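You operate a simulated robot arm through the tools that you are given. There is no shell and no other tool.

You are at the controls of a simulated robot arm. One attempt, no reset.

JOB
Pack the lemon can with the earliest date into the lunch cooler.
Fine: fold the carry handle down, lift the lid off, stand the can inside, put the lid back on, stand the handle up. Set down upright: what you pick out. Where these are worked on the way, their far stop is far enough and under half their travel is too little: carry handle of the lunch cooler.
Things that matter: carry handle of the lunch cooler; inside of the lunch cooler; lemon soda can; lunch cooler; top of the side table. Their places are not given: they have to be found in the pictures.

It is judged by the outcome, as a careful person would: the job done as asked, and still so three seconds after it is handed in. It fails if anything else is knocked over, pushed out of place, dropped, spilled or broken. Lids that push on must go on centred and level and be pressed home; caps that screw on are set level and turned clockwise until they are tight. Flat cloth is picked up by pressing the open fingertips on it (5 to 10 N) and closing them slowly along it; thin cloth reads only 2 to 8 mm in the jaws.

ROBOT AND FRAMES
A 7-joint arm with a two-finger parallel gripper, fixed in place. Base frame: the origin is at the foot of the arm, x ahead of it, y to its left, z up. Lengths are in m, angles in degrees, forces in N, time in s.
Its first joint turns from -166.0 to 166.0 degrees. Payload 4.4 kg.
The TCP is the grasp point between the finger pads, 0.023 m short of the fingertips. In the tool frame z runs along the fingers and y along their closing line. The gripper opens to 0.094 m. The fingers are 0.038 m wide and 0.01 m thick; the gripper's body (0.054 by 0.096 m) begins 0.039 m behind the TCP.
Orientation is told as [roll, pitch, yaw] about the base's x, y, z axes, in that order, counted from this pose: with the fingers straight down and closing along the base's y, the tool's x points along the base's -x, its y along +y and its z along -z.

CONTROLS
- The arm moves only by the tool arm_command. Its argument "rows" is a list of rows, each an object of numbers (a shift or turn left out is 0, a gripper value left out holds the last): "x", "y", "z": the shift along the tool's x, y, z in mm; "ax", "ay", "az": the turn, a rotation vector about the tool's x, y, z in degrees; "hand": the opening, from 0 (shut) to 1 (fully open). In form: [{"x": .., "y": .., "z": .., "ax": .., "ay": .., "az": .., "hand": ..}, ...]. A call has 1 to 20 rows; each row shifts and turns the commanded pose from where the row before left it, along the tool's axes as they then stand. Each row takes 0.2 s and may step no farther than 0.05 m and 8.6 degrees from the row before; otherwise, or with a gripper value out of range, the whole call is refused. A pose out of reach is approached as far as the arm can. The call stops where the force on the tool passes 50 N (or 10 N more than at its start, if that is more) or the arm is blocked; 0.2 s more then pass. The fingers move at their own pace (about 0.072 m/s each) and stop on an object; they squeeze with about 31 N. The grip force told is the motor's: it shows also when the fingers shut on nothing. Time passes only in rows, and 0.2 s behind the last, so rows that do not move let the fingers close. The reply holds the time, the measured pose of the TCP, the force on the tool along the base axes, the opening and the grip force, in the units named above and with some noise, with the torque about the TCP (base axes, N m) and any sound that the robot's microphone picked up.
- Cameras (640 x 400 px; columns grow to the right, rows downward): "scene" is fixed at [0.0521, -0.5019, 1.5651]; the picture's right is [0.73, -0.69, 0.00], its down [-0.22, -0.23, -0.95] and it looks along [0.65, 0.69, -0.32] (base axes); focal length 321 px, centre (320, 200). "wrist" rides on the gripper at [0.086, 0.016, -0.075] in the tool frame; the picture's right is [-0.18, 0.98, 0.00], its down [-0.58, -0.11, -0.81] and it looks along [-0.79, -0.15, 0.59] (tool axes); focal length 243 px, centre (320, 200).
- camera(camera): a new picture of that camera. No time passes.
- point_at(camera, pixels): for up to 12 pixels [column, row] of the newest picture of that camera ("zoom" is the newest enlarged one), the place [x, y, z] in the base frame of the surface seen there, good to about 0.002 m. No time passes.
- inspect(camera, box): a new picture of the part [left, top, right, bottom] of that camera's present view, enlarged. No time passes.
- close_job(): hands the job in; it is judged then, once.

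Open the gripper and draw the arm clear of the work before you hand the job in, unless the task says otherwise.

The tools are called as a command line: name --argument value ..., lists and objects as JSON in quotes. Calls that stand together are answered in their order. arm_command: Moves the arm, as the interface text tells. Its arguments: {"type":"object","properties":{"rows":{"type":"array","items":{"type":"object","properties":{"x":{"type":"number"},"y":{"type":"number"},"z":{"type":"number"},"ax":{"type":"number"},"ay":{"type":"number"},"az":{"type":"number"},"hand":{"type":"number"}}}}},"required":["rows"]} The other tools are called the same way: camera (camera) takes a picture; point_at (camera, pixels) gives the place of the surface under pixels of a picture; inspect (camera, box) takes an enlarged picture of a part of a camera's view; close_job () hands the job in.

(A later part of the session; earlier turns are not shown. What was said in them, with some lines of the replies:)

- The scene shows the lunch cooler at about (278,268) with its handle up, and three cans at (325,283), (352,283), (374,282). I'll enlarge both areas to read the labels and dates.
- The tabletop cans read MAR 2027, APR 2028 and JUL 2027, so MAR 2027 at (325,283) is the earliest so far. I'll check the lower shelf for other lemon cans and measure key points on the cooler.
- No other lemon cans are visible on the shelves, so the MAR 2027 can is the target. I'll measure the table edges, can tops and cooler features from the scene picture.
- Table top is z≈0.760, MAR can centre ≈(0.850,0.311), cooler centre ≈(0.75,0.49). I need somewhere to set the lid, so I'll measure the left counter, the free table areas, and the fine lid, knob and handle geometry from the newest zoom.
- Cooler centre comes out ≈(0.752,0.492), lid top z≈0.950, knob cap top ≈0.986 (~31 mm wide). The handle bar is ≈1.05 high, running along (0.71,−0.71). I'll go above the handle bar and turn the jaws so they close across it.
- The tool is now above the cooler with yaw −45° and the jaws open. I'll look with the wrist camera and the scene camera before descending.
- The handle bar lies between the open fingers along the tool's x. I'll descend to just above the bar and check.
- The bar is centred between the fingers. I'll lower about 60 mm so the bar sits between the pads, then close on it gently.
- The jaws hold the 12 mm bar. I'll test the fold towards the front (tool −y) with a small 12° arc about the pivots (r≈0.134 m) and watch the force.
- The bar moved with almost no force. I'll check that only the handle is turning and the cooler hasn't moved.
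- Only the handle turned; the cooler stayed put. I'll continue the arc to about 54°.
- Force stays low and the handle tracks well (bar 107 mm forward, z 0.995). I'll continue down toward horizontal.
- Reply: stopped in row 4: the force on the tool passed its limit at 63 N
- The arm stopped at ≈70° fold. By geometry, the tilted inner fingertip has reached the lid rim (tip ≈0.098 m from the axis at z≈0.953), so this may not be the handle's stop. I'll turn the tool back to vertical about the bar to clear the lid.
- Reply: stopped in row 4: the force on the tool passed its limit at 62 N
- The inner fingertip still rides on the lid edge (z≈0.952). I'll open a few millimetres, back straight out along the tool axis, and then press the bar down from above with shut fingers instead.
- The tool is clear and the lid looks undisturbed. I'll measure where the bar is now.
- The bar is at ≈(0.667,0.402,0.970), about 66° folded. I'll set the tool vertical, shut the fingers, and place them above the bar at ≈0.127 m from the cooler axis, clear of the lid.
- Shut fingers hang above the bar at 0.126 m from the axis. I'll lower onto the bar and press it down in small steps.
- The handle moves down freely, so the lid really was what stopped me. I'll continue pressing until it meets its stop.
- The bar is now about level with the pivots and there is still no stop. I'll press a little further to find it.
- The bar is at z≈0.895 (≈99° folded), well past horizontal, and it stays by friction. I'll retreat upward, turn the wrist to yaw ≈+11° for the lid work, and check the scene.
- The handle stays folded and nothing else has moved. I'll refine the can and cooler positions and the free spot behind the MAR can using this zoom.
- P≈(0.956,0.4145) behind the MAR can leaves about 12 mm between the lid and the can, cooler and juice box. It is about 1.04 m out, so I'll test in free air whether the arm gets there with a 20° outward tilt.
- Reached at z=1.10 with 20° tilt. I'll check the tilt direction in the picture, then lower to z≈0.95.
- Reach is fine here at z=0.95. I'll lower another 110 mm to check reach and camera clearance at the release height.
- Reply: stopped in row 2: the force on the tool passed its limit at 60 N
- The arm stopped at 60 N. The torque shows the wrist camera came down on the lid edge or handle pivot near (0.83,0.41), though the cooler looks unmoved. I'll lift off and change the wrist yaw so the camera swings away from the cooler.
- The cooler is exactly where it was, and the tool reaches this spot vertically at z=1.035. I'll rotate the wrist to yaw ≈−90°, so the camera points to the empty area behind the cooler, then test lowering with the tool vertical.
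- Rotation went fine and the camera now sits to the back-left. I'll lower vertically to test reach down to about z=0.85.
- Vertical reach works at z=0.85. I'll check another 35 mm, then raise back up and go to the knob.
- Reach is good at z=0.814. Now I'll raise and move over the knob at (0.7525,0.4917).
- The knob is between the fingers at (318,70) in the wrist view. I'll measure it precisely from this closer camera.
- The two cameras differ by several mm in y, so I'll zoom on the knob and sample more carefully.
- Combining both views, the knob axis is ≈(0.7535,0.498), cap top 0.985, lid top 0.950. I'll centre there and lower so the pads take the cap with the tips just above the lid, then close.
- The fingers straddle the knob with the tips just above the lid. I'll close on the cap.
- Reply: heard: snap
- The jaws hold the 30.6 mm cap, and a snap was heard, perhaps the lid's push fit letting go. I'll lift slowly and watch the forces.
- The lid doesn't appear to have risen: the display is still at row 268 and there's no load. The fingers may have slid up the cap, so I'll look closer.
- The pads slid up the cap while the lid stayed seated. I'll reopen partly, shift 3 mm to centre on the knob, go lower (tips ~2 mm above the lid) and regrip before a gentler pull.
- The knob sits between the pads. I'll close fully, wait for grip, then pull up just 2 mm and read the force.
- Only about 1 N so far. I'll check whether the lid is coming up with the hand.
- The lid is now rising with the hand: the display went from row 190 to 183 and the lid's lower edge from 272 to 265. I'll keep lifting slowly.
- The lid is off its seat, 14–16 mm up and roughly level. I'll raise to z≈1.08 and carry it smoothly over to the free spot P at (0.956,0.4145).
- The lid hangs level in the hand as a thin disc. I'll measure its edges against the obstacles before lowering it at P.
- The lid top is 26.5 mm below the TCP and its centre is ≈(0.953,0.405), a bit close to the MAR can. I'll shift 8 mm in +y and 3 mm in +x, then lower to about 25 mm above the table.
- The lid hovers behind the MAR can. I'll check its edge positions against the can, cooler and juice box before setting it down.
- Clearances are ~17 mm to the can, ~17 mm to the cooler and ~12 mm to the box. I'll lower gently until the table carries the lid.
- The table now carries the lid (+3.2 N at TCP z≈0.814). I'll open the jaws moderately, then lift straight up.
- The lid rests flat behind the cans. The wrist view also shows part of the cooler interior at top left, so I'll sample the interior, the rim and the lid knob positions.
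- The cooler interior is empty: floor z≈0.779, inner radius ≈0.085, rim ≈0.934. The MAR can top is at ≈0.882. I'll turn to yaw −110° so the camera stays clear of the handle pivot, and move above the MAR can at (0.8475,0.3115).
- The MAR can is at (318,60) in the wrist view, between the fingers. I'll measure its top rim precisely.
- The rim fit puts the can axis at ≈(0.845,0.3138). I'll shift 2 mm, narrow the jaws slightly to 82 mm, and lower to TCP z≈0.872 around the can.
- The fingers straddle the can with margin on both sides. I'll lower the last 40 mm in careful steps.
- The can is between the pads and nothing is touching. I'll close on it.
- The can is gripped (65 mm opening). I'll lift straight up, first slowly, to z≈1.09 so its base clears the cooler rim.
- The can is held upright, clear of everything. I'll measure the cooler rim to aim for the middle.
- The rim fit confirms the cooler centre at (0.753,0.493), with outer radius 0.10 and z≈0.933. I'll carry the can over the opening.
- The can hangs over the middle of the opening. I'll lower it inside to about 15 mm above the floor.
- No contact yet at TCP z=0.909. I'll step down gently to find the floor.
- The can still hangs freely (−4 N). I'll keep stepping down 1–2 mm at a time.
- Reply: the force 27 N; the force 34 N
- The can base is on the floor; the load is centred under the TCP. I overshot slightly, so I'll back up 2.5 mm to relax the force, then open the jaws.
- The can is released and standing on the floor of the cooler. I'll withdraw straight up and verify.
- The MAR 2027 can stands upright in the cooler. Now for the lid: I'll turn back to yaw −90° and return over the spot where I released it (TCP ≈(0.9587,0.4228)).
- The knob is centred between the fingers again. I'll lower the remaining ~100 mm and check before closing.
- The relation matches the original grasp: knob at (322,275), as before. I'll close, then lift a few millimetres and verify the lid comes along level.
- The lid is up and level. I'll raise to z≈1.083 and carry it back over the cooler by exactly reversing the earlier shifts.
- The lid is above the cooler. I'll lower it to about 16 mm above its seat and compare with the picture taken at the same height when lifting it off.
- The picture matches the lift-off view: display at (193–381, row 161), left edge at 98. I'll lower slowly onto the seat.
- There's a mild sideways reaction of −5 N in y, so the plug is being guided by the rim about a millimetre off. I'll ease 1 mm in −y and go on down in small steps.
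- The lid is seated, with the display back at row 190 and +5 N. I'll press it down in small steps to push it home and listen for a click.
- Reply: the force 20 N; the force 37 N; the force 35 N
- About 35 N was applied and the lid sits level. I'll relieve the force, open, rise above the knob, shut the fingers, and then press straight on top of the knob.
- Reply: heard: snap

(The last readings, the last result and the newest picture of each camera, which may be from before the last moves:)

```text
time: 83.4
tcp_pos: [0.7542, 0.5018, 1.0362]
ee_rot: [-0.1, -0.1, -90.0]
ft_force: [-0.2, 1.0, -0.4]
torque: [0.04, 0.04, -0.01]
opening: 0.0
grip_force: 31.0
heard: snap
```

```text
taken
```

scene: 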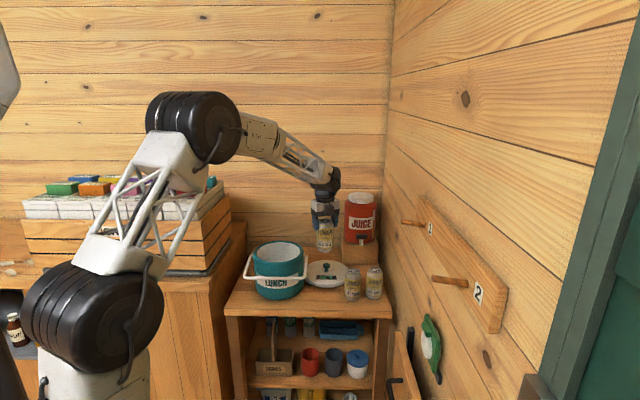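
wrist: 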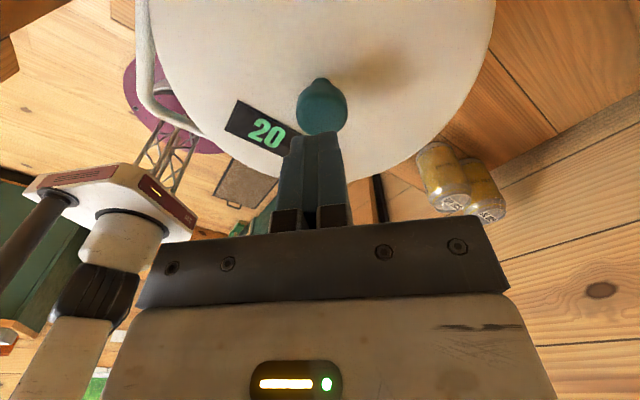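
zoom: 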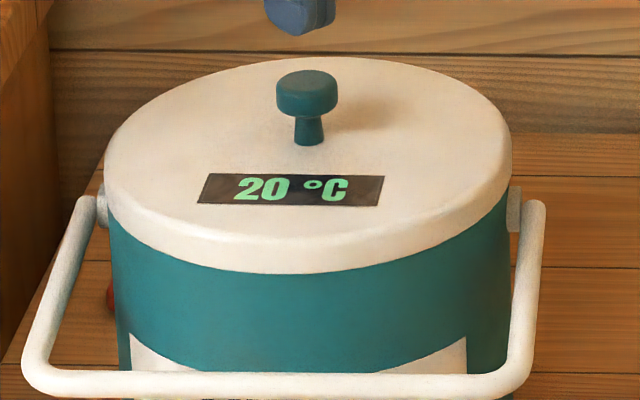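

A snap was heard as I let go. I'll compare with the very first zoom (same box) to judge whether the lid is fully home.

inspect --camera "scene" --box '[235, 215, 331, 275]'

point_at --camera "zoom" --pixels '[[118, 235], [455, 235], [286, 170], [286, 290], [150, 220], [420, 215], [230, 170], [350, 165], [200, 290], [400, 280]]'

```text
6.67 times, centred on (283, 245) of scene
```

zoom: 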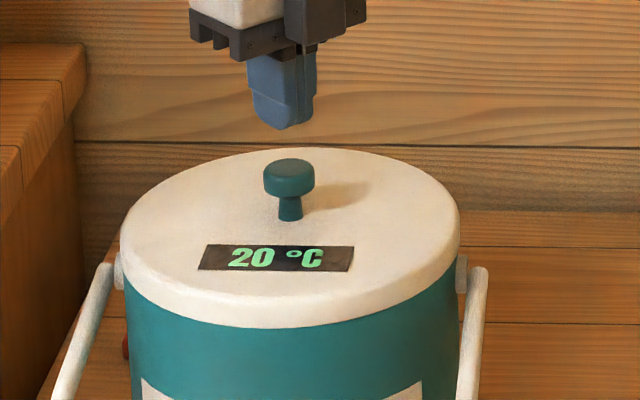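

```text
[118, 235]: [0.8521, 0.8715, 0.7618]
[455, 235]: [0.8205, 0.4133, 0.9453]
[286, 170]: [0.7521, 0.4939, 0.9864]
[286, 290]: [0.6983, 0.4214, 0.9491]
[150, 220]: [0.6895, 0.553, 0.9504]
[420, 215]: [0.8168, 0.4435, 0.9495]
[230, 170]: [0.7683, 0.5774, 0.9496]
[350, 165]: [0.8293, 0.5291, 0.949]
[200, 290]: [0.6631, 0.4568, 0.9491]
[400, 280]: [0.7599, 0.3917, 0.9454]
```

The whole cooler appears shifted only ~2–3 mm, and the lid sits in the same relation to it. Its top is z≈0.9495 against 0.950 originally, so it is level and seated. I'll press on top of the knob with shut fingers to be sure it's home.

arm_command --rows '[{"x": -2.5}, {"z": 15}, {"z": 8}]'

arm_command --rows '[{"z": 3}]'

arm_command --rows '[{"z": 2}]'

arm_command --rows '[{"z": 1.5}]'

```text
time: 84.2
tcp_pos: [0.7541, 0.4979, 1.0125]
ee_rot: [0.0, -0.1, -90.0]
ft_force: [1.3, -0.1, -0.2]
torque: [0.0, -0.01, 0.05]
opening: 0.0002
grip_force: 31.0
```

```text
time: 84.6
tcp_pos: [0.7548, 0.4985, 1.0098]
ee_rot: [-0.1, -0.1, -90.0]
ft_force: [-0.1, -0.3, 0.2]
torque: [0.01, 0.0, 0.02]
opening: 0.0
grip_force: 31.1
```

```text
time: 85.0
tcp_pos: [0.754, 0.4981, 1.0078]
ee_rot: [0.0, -0.1, -90.0]
ft_force: [0.0, 0.1, 0.9]
torque: [0.01, 0.0, -0.05]
opening: 0.0
grip_force: 30.6
```

```text
time: 85.4
tcp_pos: [0.7537, 0.4992, 1.0069]
ee_rot: [0.0, 0.0, -90.0]
ft_force: [-2.4, -2.2, 5.3]
torque: [-0.03, 0.04, 0.03]
opening: 0.0001
grip_force: 31.4
```

Contact on the knob top at TCP z≈1.007. I'll press on in 1 mm steps up to about 35–40 N.

arm_command --rows '[{"z": 1}]'

arm_command --rows '[{"z": 1}]'

arm_command --rows '[{"z": 0.7}]'

```text
time: 85.8
tcp_pos: [0.7536, 0.4977, 1.0059]
ee_rot: [0.0, 0.0, -90.0]
ft_force: [-8.2, -4.9, 18.4]
torque: [-0.05, 0.17, 0.01]
opening: 0.0001
grip_force: 31.1
```

```text
time: 86.2
tcp_pos: [0.7538, 0.4986, 1.0072]
ee_rot: [0.1, 0.0, -90.0]
ft_force: [-12.7, -8.3, 35.3]
torque: [-0.14, 0.3, 0.04]
opening: 0.0
grip_force: 30.8
```

```text
time: 86.7
tcp_pos: [0.7542, 0.4979, 1.006]
ee_rot: [0.3, 0.1, -90.0]
ft_force: [1.7, 1.0, 3.9]
torque: [-0.03, -0.06, -0.02]
opening: 0.0
grip_force: 30.7
stopped in row 1: the force on the tool passed its limit at 51 N (the readings are from after the stop); the commanded pose is now the measured one
```

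Pressed to 51 N with no further travel, so the lid is home. I'll lift off and check it.

arm_command --rows '[{"z": -15}, {"z": -40}, {"z": -40}, {}]'

inspect --camera "scene" --box '[235, 215, 331, 275]'

inspect --camera "scene" --box '[220, 200, 400, 312]'

```text
time: 87.7
tcp_pos: [0.7542, 0.499, 1.1013]
ee_rot: [0.2, 0.0, -89.9]
ft_force: [-0.4, 0.5, -0.5]
torque: [0.02, 0.0, 0.03]
opening: 0.0
grip_force: 30.9
```

```text
6.67 times, centred on (283, 245) of scene
```

zoom: 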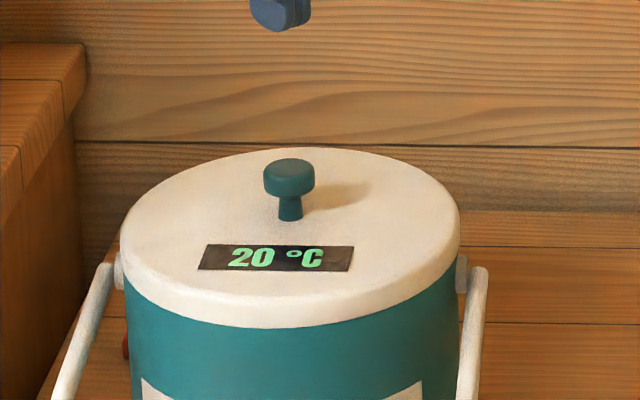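

```text
3.56 times, centred on (310, 256) of scene
```

zoom: 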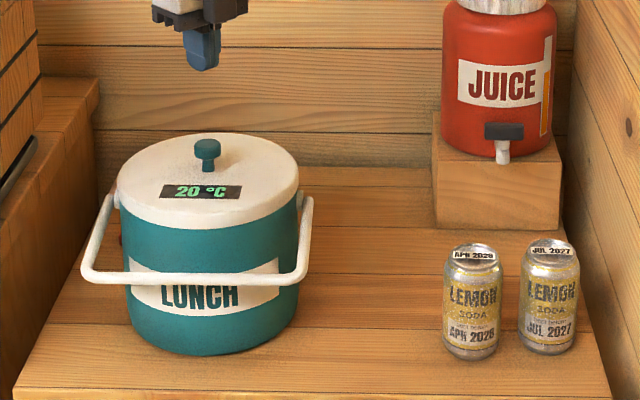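

The lid is seated, and the APR and JUL cans haven't moved. Next the handle: I'll measure the folded bar's position.

inspect --camera "scene" --box '[232, 240, 328, 300]'

```text
6.67 times, centred on (280, 270) of scene
```

zoom: 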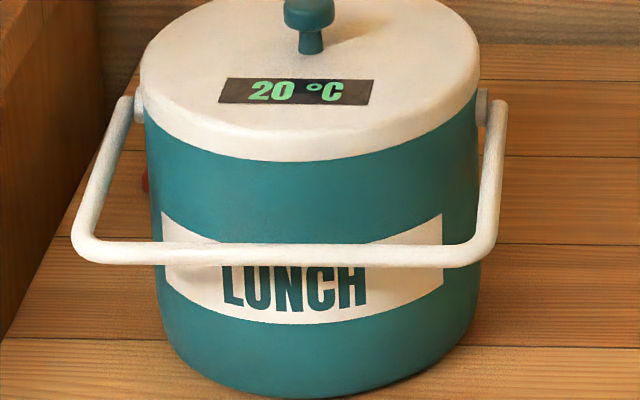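

point_at --camera "zoom" --pixels '[[130, 250], [200, 253], [285, 256], [370, 256], [440, 255], [105, 170], [495, 170], [125, 105], [500, 110], [285, 248], [285, 262]]'

```text
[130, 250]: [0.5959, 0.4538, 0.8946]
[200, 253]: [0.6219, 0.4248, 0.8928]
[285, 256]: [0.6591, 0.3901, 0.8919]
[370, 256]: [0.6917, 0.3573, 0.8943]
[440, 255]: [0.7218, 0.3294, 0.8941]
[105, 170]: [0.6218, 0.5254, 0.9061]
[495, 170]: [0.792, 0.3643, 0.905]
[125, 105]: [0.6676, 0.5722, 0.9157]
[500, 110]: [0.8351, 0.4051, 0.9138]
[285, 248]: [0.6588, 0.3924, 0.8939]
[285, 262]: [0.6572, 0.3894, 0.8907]
```

The bar centre is ≈(0.659,0.398,0.890) and the pivot axis ≈(0.754,0.4935,0.915), so r≈0.137 and the fold is ≈100°. I'll turn to yaw −45°, move forward of the handle, tilt 40° and open to 30 mm as a pre-grasp.

arm_command --rows '[{"az": -8}, {"az": -8}, {"az": -8}, {"az": -8}, {"az": -8}, {"az": -5}, {"y": -40.9, "x": -1}, {"y": -40.9, "x": -1}, {"y": -40.9, "x": -1}, {"y": -40.9, "x": -1}, {"y": -40.9, "x": -1}, {"ax": -8, "hand": 0.32}, {"ax": -8}, {"ax": -8}, {"ax": -8}, {"ax": -8}, {}]'

inspect --camera "scene" --box '[200, 180, 360, 280]'

```text
time: 91.3
tcp_pos: [0.6127, 0.3512, 1.1015]
ee_rot: [40.2, -0.1, -45.0]
ft_force: [0.0, 1.1, 0.6]
torque: [0.0, 0.04, 0.01]
opening: 0.0303
grip_force: 0.1
```

```text
4.00 times, centred on (280, 230) of scene
```

zoom: 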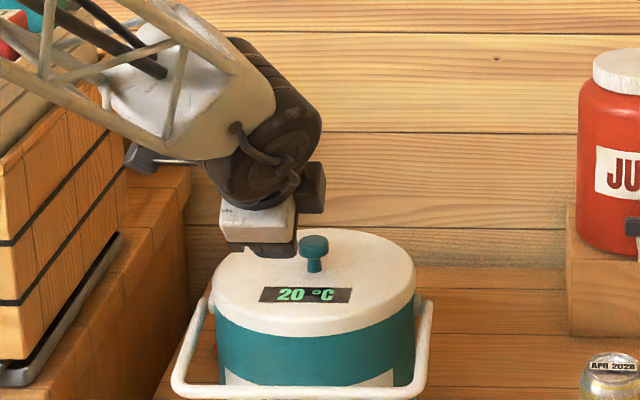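

The tool is tilted toward the handle as planned. I'll lower to z≈0.968, then advance 60 mm along the tool axis and look.

arm_command --rows '[{"y": -21.45, "z": 25.6}, {"y": -21.45, "z": 25.6}, {"y": -21.45, "z": 25.6}, {"y": -21.45, "z": 25.5}, {"z": 30}, {"z": 30}, {}]'

inspect --camera "scene" --box '[220, 215, 348, 295]'

camera --camera "wrist"

```text
time: 92.9
tcp_pos: [0.6419, 0.3791, 0.9214]
ee_rot: [40.1, -0.1, -45.0]
ft_force: [0.1, 0.3, 0.6]
torque: [0.05, -0.01, 0.01]
opening: 0.0304
grip_force: 0.0
```

```text
5.00 times, centred on (284, 255) of scene
```

zoom: 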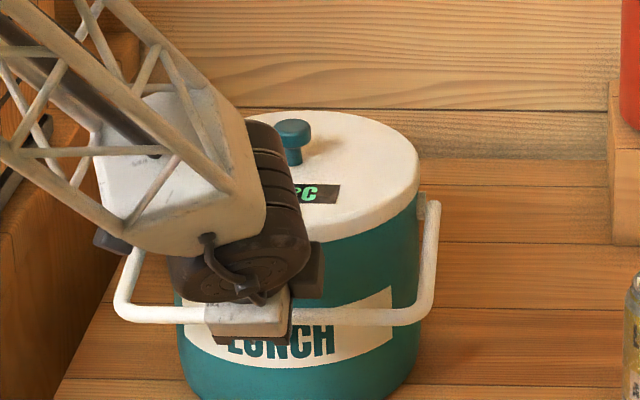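

```text
taken
```

wrist: 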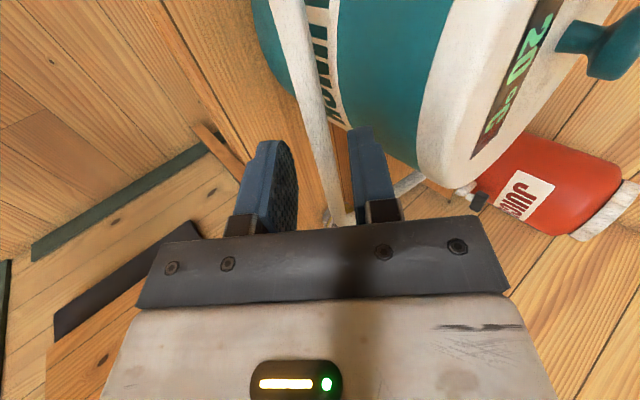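

In the wrist view the bar passes neatly between the two fingers (bar ≈col 328, pads at 297 and 352). By calculation it is 40 mm ahead of the TCP, so I'll advance 28 mm and close on it.

arm_command --rows '[{"z": 15}, {"z": 13}, {}]'

inspect --camera "wrist" --box '[200, 80, 440, 240]'

```text
time: 93.7
tcp_pos: [0.6545, 0.3913, 0.8998]
ee_rot: [40.1, 0.0, -45.0]
ft_force: [-0.3, -0.3, -0.2]
torque: [-0.04, -0.02, 0.0]
opening: 0.03
grip_force: 0.0
```

```text
2.50 times, centred on (320, 160) of wrist
```

zoom: 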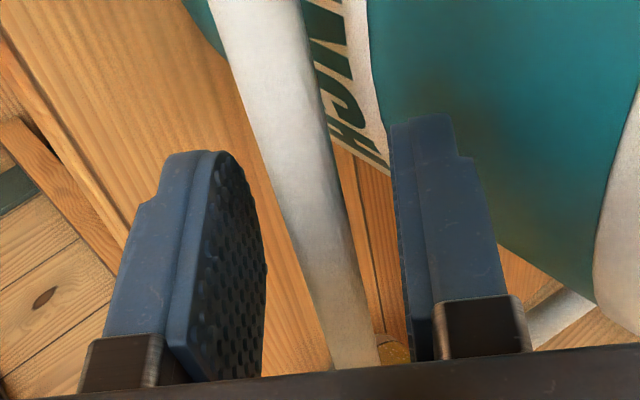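

The bar is between the pads. I'll close on it.

arm_command --rows '[{"hand": 0.1}, {"hand": 0}, {}, {}]'

inspect --camera "wrist" --box '[200, 80, 440, 240]'

```text
time: 94.7
tcp_pos: [0.6539, 0.392, 0.9003]
ee_rot: [40.1, -0.1, -44.9]
ft_force: [-5.2, -1.8, -0.6]
torque: [-0.17, -0.01, 0.42]
opening: 0.0124
grip_force: 31.2
```

```text
2.50 times, centred on (320, 160) of wrist
```

zoom: 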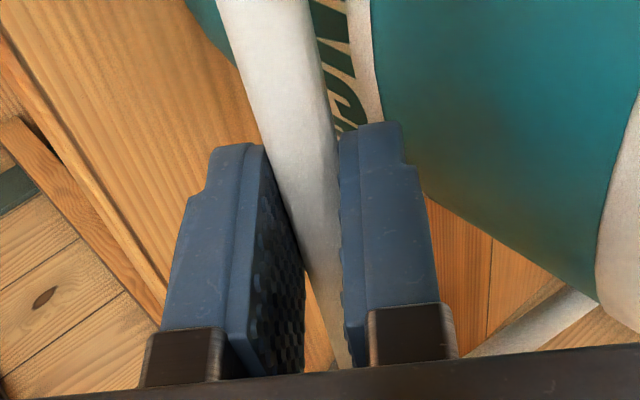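

The bar is gripped (12.4 mm). I'll start the upward arc with the first four steps (fold 100°→76°) and check the force.

arm_command --rows '[{"y": 8.37, "z": -13.08}, {"y": 9.08, "z": -11.14}, {"y": 10.15, "z": -10.18}, {"y": 11.59, "z": -9.04, "ax": 2}, {}]'

inspect --camera "scene" --box '[220, 205, 348, 285]'

```text
time: 95.9
tcp_pos: [0.6541, 0.3924, 0.9584]
ee_rot: [38.1, -0.1, -44.8]
ft_force: [0.3, 2.0, 0.5]
torque: [-0.16, -0.19, 0.21]
opening: 0.0124
grip_force: 30.8
```

```text
5.00 times, centred on (284, 245) of scene
```

zoom: 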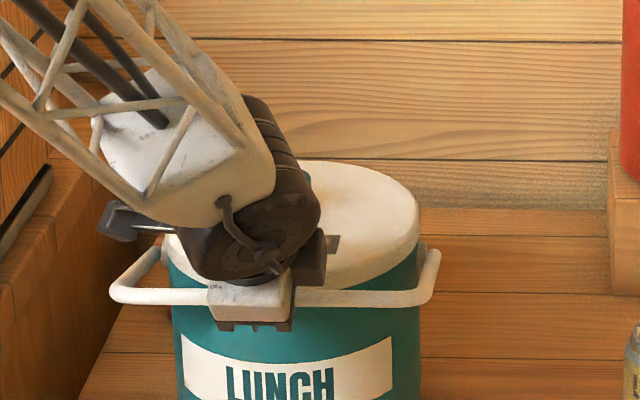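

The handle is rising with only about 2 N. I'll continue through the lid-edge zone (76°→52°).

arm_command --rows '[{"y": 12.4, "z": -8.23, "ax": 3}, {"y": 12.82, "z": -7.6, "ax": 3}, {"y": 13.19, "z": -6.94, "ax": 3}, {"y": 13.54, "z": -6.29, "ax": 3}, {}]'

inspect --camera "scene" --box '[220, 205, 348, 285]'

```text
time: 97.1
tcp_pos: [0.6741, 0.4114, 1.0104]
ee_rot: [26.2, -0.1, -45.0]
ft_force: [2.2, -0.6, -0.6]
torque: [-0.34, -0.27, 0.18]
opening: 0.0122
grip_force: 31.1
```

```text
5.00 times, centred on (284, 245) of scene
```

zoom: 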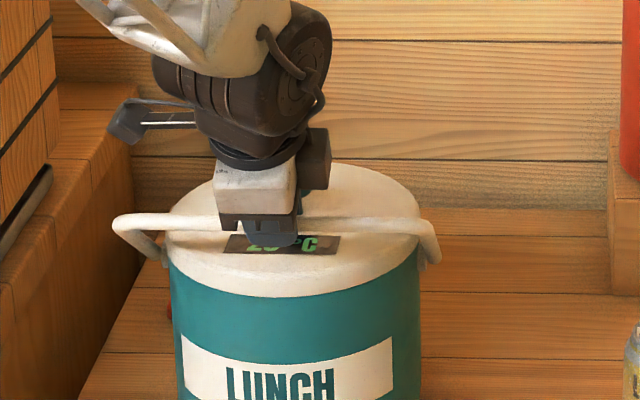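

The handle passed the lid edge cleanly (≈52° from upright, ~2 N). I'll continue raising it to about 10° from upright.

arm_command --rows '[{"y": 13.86, "z": -5.59, "ax": 3}, {"y": 14.13, "z": -4.9, "ax": 3}, {"y": 14.38, "z": -4.19, "ax": 3}, {"y": 14.57, "z": -3.46, "ax": 3}, {"y": 14.74, "z": -2.73, "ax": 3}, {"y": 14.85, "z": -1.98, "ax": 3}, {"y": 14.95, "z": -1.24, "ax": 3}, {}]'

inspect --camera "scene" --box '[220, 195, 348, 275]'

```text
time: 98.9
tcp_pos: [0.7372, 0.4748, 1.0638]
ee_rot: [5.0, 0.0, -45.1]
ft_force: [2.4, -2.7, 3.5]
torque: [-0.08, -0.01, 0.13]
opening: 0.012
grip_force: 31.5
```

```text
5.00 times, centred on (284, 235) of scene
```

zoom: 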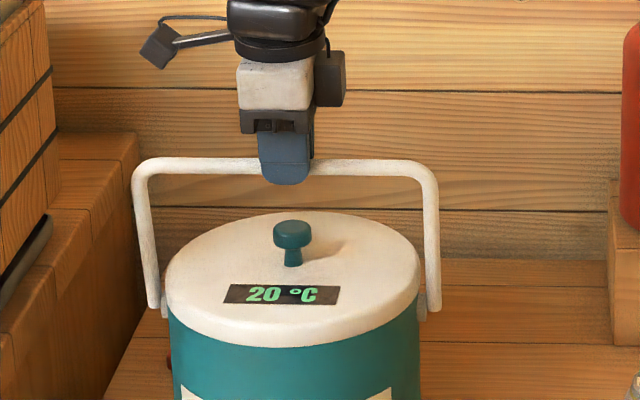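

About 10° to go. I'll finish the arc gently to upright, watching for a stop.

arm_command --rows '[{"y": 7.5, "z": -0.3, "ax": 1.5}, {"y": 7.5, "z": -0.2, "ax": 1.5}, {"y": 5, "ax": 1}, {}]'

arm_command --rows '[{"y": 2.5, "ax": 0.5}, {"y": 2.5, "ax": 0.5}]'

inspect --camera "scene" --box '[220, 195, 348, 275]'

```text
time: 99.9
tcp_pos: [0.7512, 0.4891, 1.0657]
ee_rot: [1.2, -0.1, -45.0]
ft_force: [-5.8, 5.0, 15.0]
torque: [-0.04, 0.0, 0.15]
opening: 0.0124
grip_force: 31.1
```

```text
time: 100.5
tcp_pos: [0.7538, 0.4924, 1.0656]
ee_rot: [0.2, -0.1, -45.0]
ft_force: [-5.9, 4.7, 17.9]
torque: [0.05, 0.07, 0.14]
opening: 0.0123
grip_force: 30.9
```

```text
5.00 times, centred on (284, 235) of scene
```

zoom: 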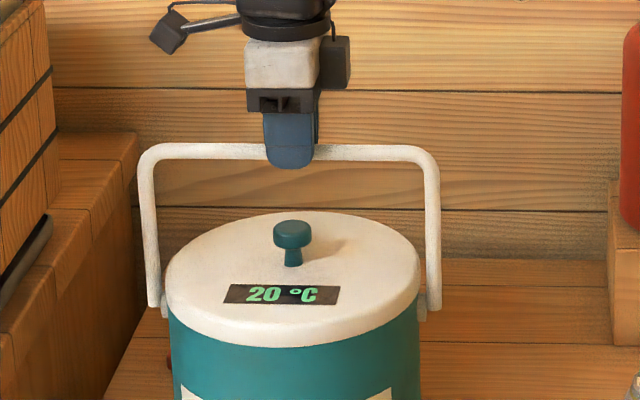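

The handle bar now matches its original upright position (bar at row ≈225.4, as at the start). I'll relieve the 18 N vertical preload, open the jaws evenly, and rise straight up.

arm_command --rows '[{"z": -1.5}, {"hand": 0.3}, {"hand": 0.5}, {}, {"z": -15}, {"z": -30}, {"z": -40}, {}]'

inspect --camera "scene" --box '[220, 195, 348, 275]'

inspect --camera "scene" --box '[235, 215, 331, 275]'

```text
time: 102.3
tcp_pos: [0.7527, 0.4903, 1.1522]
ee_rot: [0.1, 0.0, -44.9]
ft_force: [0.3, -0.4, 0.1]
torque: [0.02, 0.0, -0.02]
opening: 0.047
grip_force: 0.0
```

```text
5.00 times, centred on (284, 235) of scene
```

zoom: 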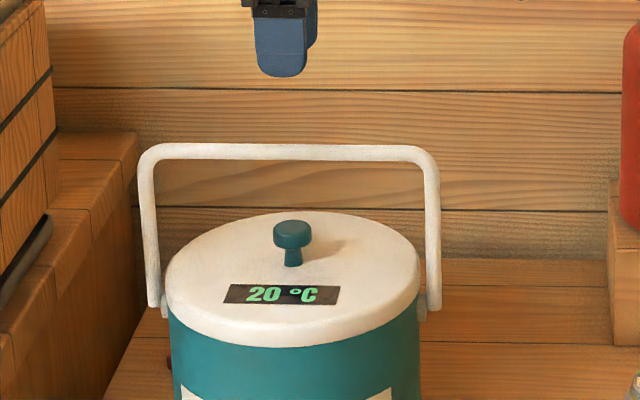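

```text
6.67 times, centred on (283, 245) of scene
```

zoom: 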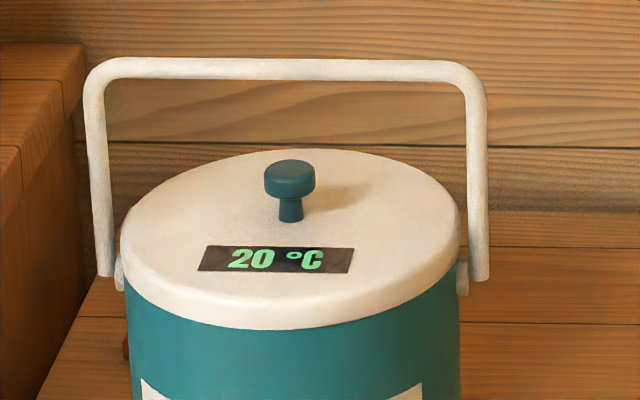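

The handle stands upright by itself, the lid is level, and the picture matches the start. I'll retreat up and back, open the gripper, wait a moment and check everything again.

arm_command --rows '[{"z": -40}, {"z": -40}, {"z": -40, "hand": 1}, {"y": -35, "x": 20}, {"y": -40, "x": 20}, {"y": -40, "x": 20}, {"y": -40, "x": 20}, {}, {}, {}, {}, {}, {}]'

camera --camera "scene"

inspect --camera "scene" --box '[220, 200, 400, 312]'

camera --camera "wrist"

```text
time: 105.1
tcp_pos: [0.5871, 0.4376, 1.2706]
ee_rot: [0.2, 0.0, -45.0]
ft_force: [0.6, 0.8, -0.3]
torque: [0.02, 0.0, 0.01]
opening: 0.094
grip_force: 0.0
```

```text
taken
```

scene: 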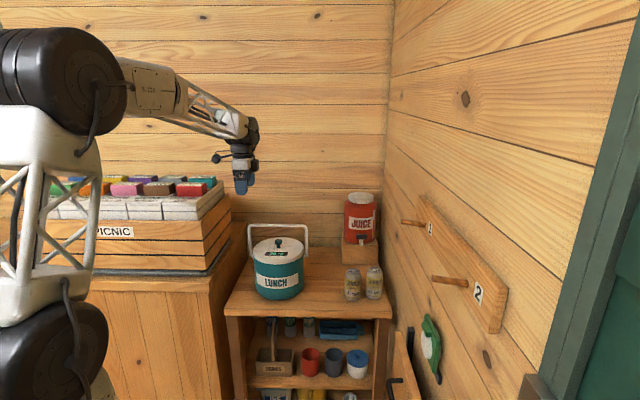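

```text
3.56 times, centred on (310, 256) of scene
```

zoom: 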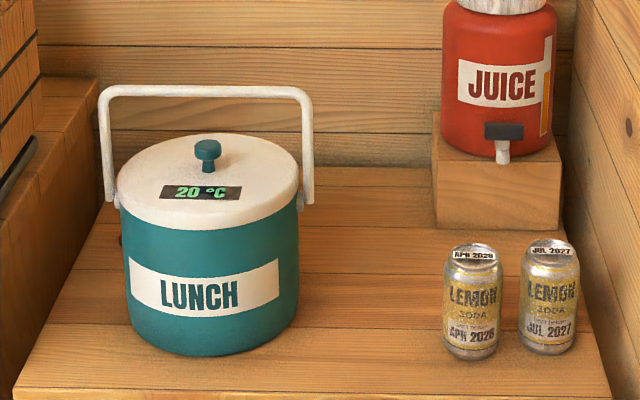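

```text
taken
```

wrist: 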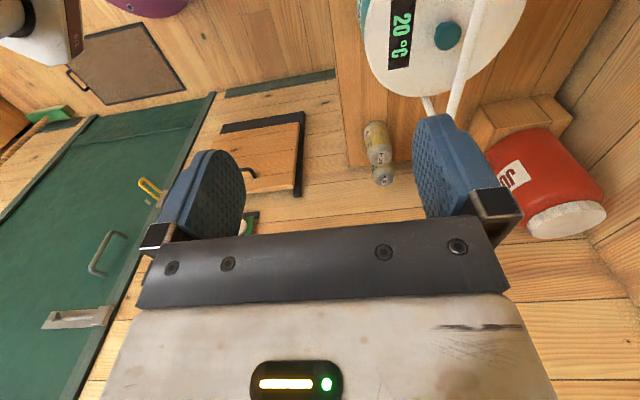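

All stable. As a last check, I'll return to the start pose so the wrist view can be compared directly with the first picture, including the red tool behind the cooler.

arm_command --rows '[{"az": -7.5}, {"az": -7.5}, {"az": -7.5}, {"az": -7.5}, {"az": -7.5}, {"az": -7.5}, {"x": 41, "y": 30}, {"x": 40.8, "y": 29.7, "z": -2.7}, {}]'

camera --camera "wrist"

inspect --camera "wrist" --box '[220, 30, 460, 230]'

```text
refused: row 7 steps farther than a row can; nothing moved
```

```text
taken
```

wrist: 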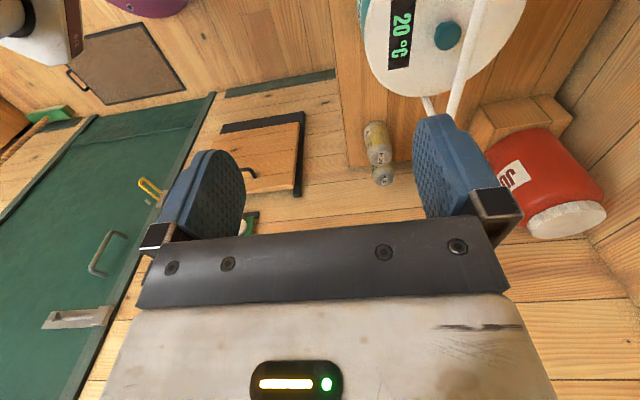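

```text
2.00 times, centred on (340, 130) of wrist
```

zoom: 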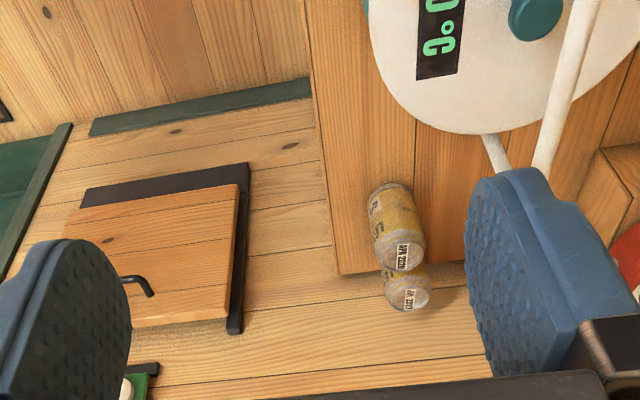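

The call was refused because the step was a bit too large. I'll split the move into smaller rows.

arm_command --rows '[{"az": -7.5}, {"az": -7.5}, {"az": -7.5}, {"az": -7.5}, {"az": -7.5}, {"az": -7.5}, {"x": 27.3, "y": 19.9}, {"x": 27.3, "y": 19.9}, {"x": 27.2, "y": 19.9, "z": -2.7}, {}]'

camera --camera "wrist"

inspect --camera "wrist" --box '[220, 30, 460, 230]'

```text
time: 107.3
tcp_pos: [0.5049, 0.4982, 1.2736]
ee_rot: [0.0, -0.2, 0.1]
ft_force: [-0.2, -0.6, 0.8]
torque: [0.01, -0.04, 0.02]
opening: 0.0941
grip_force: 0.1
```

```text
taken
```

wrist: 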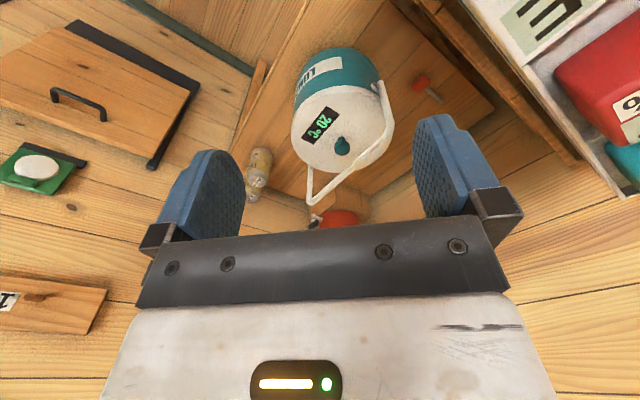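

```text
2.00 times, centred on (340, 130) of wrist
```

zoom: 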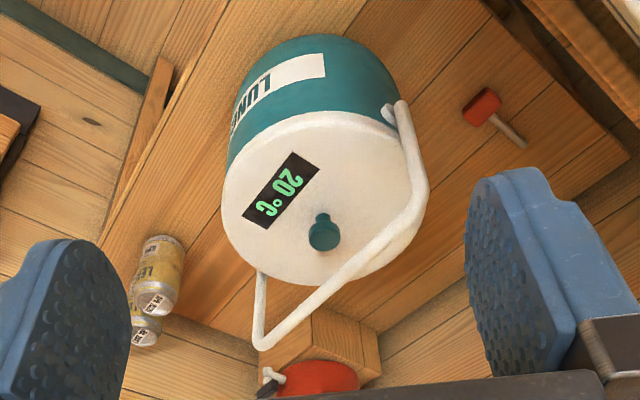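

The view matches the first picture: red mallet at the same spot, cooler within 2–3 mm, handle upright, lid level, the other two cans in place, gripper open and clear. I'm handing the job in.

close_job

```text
The job is handed in.
```

The MAR 2027 lemon can, the earliest of the three dates, is standing upright inside the lunch cooler. The lid is back on and the carry handle is up. The job has been handed in.

- **Lid:** I pressed it to about 50 N with no further travel. It sits level, with its top at 0.9495 m against 0.950 m at the start.
- **Handle:** I folded it to about 99° without reaching a stop, well past horizontal. It now stands as it did at the start.
- **Cooler:** It ended about 2–3 mm from where it began. While I worked out the moves, the fingers caught the lid rim twice and the wrist camera came down on the lid's edge once. Each time the arm stopped at about 60 N, and the pictures showed no damage.
- **Everything else:** The APR 2028 and JUL 2027 cans and the red mallet behind the cooler match the first pictures, and nothing was knocked over. The gripper is open and clear of the work.
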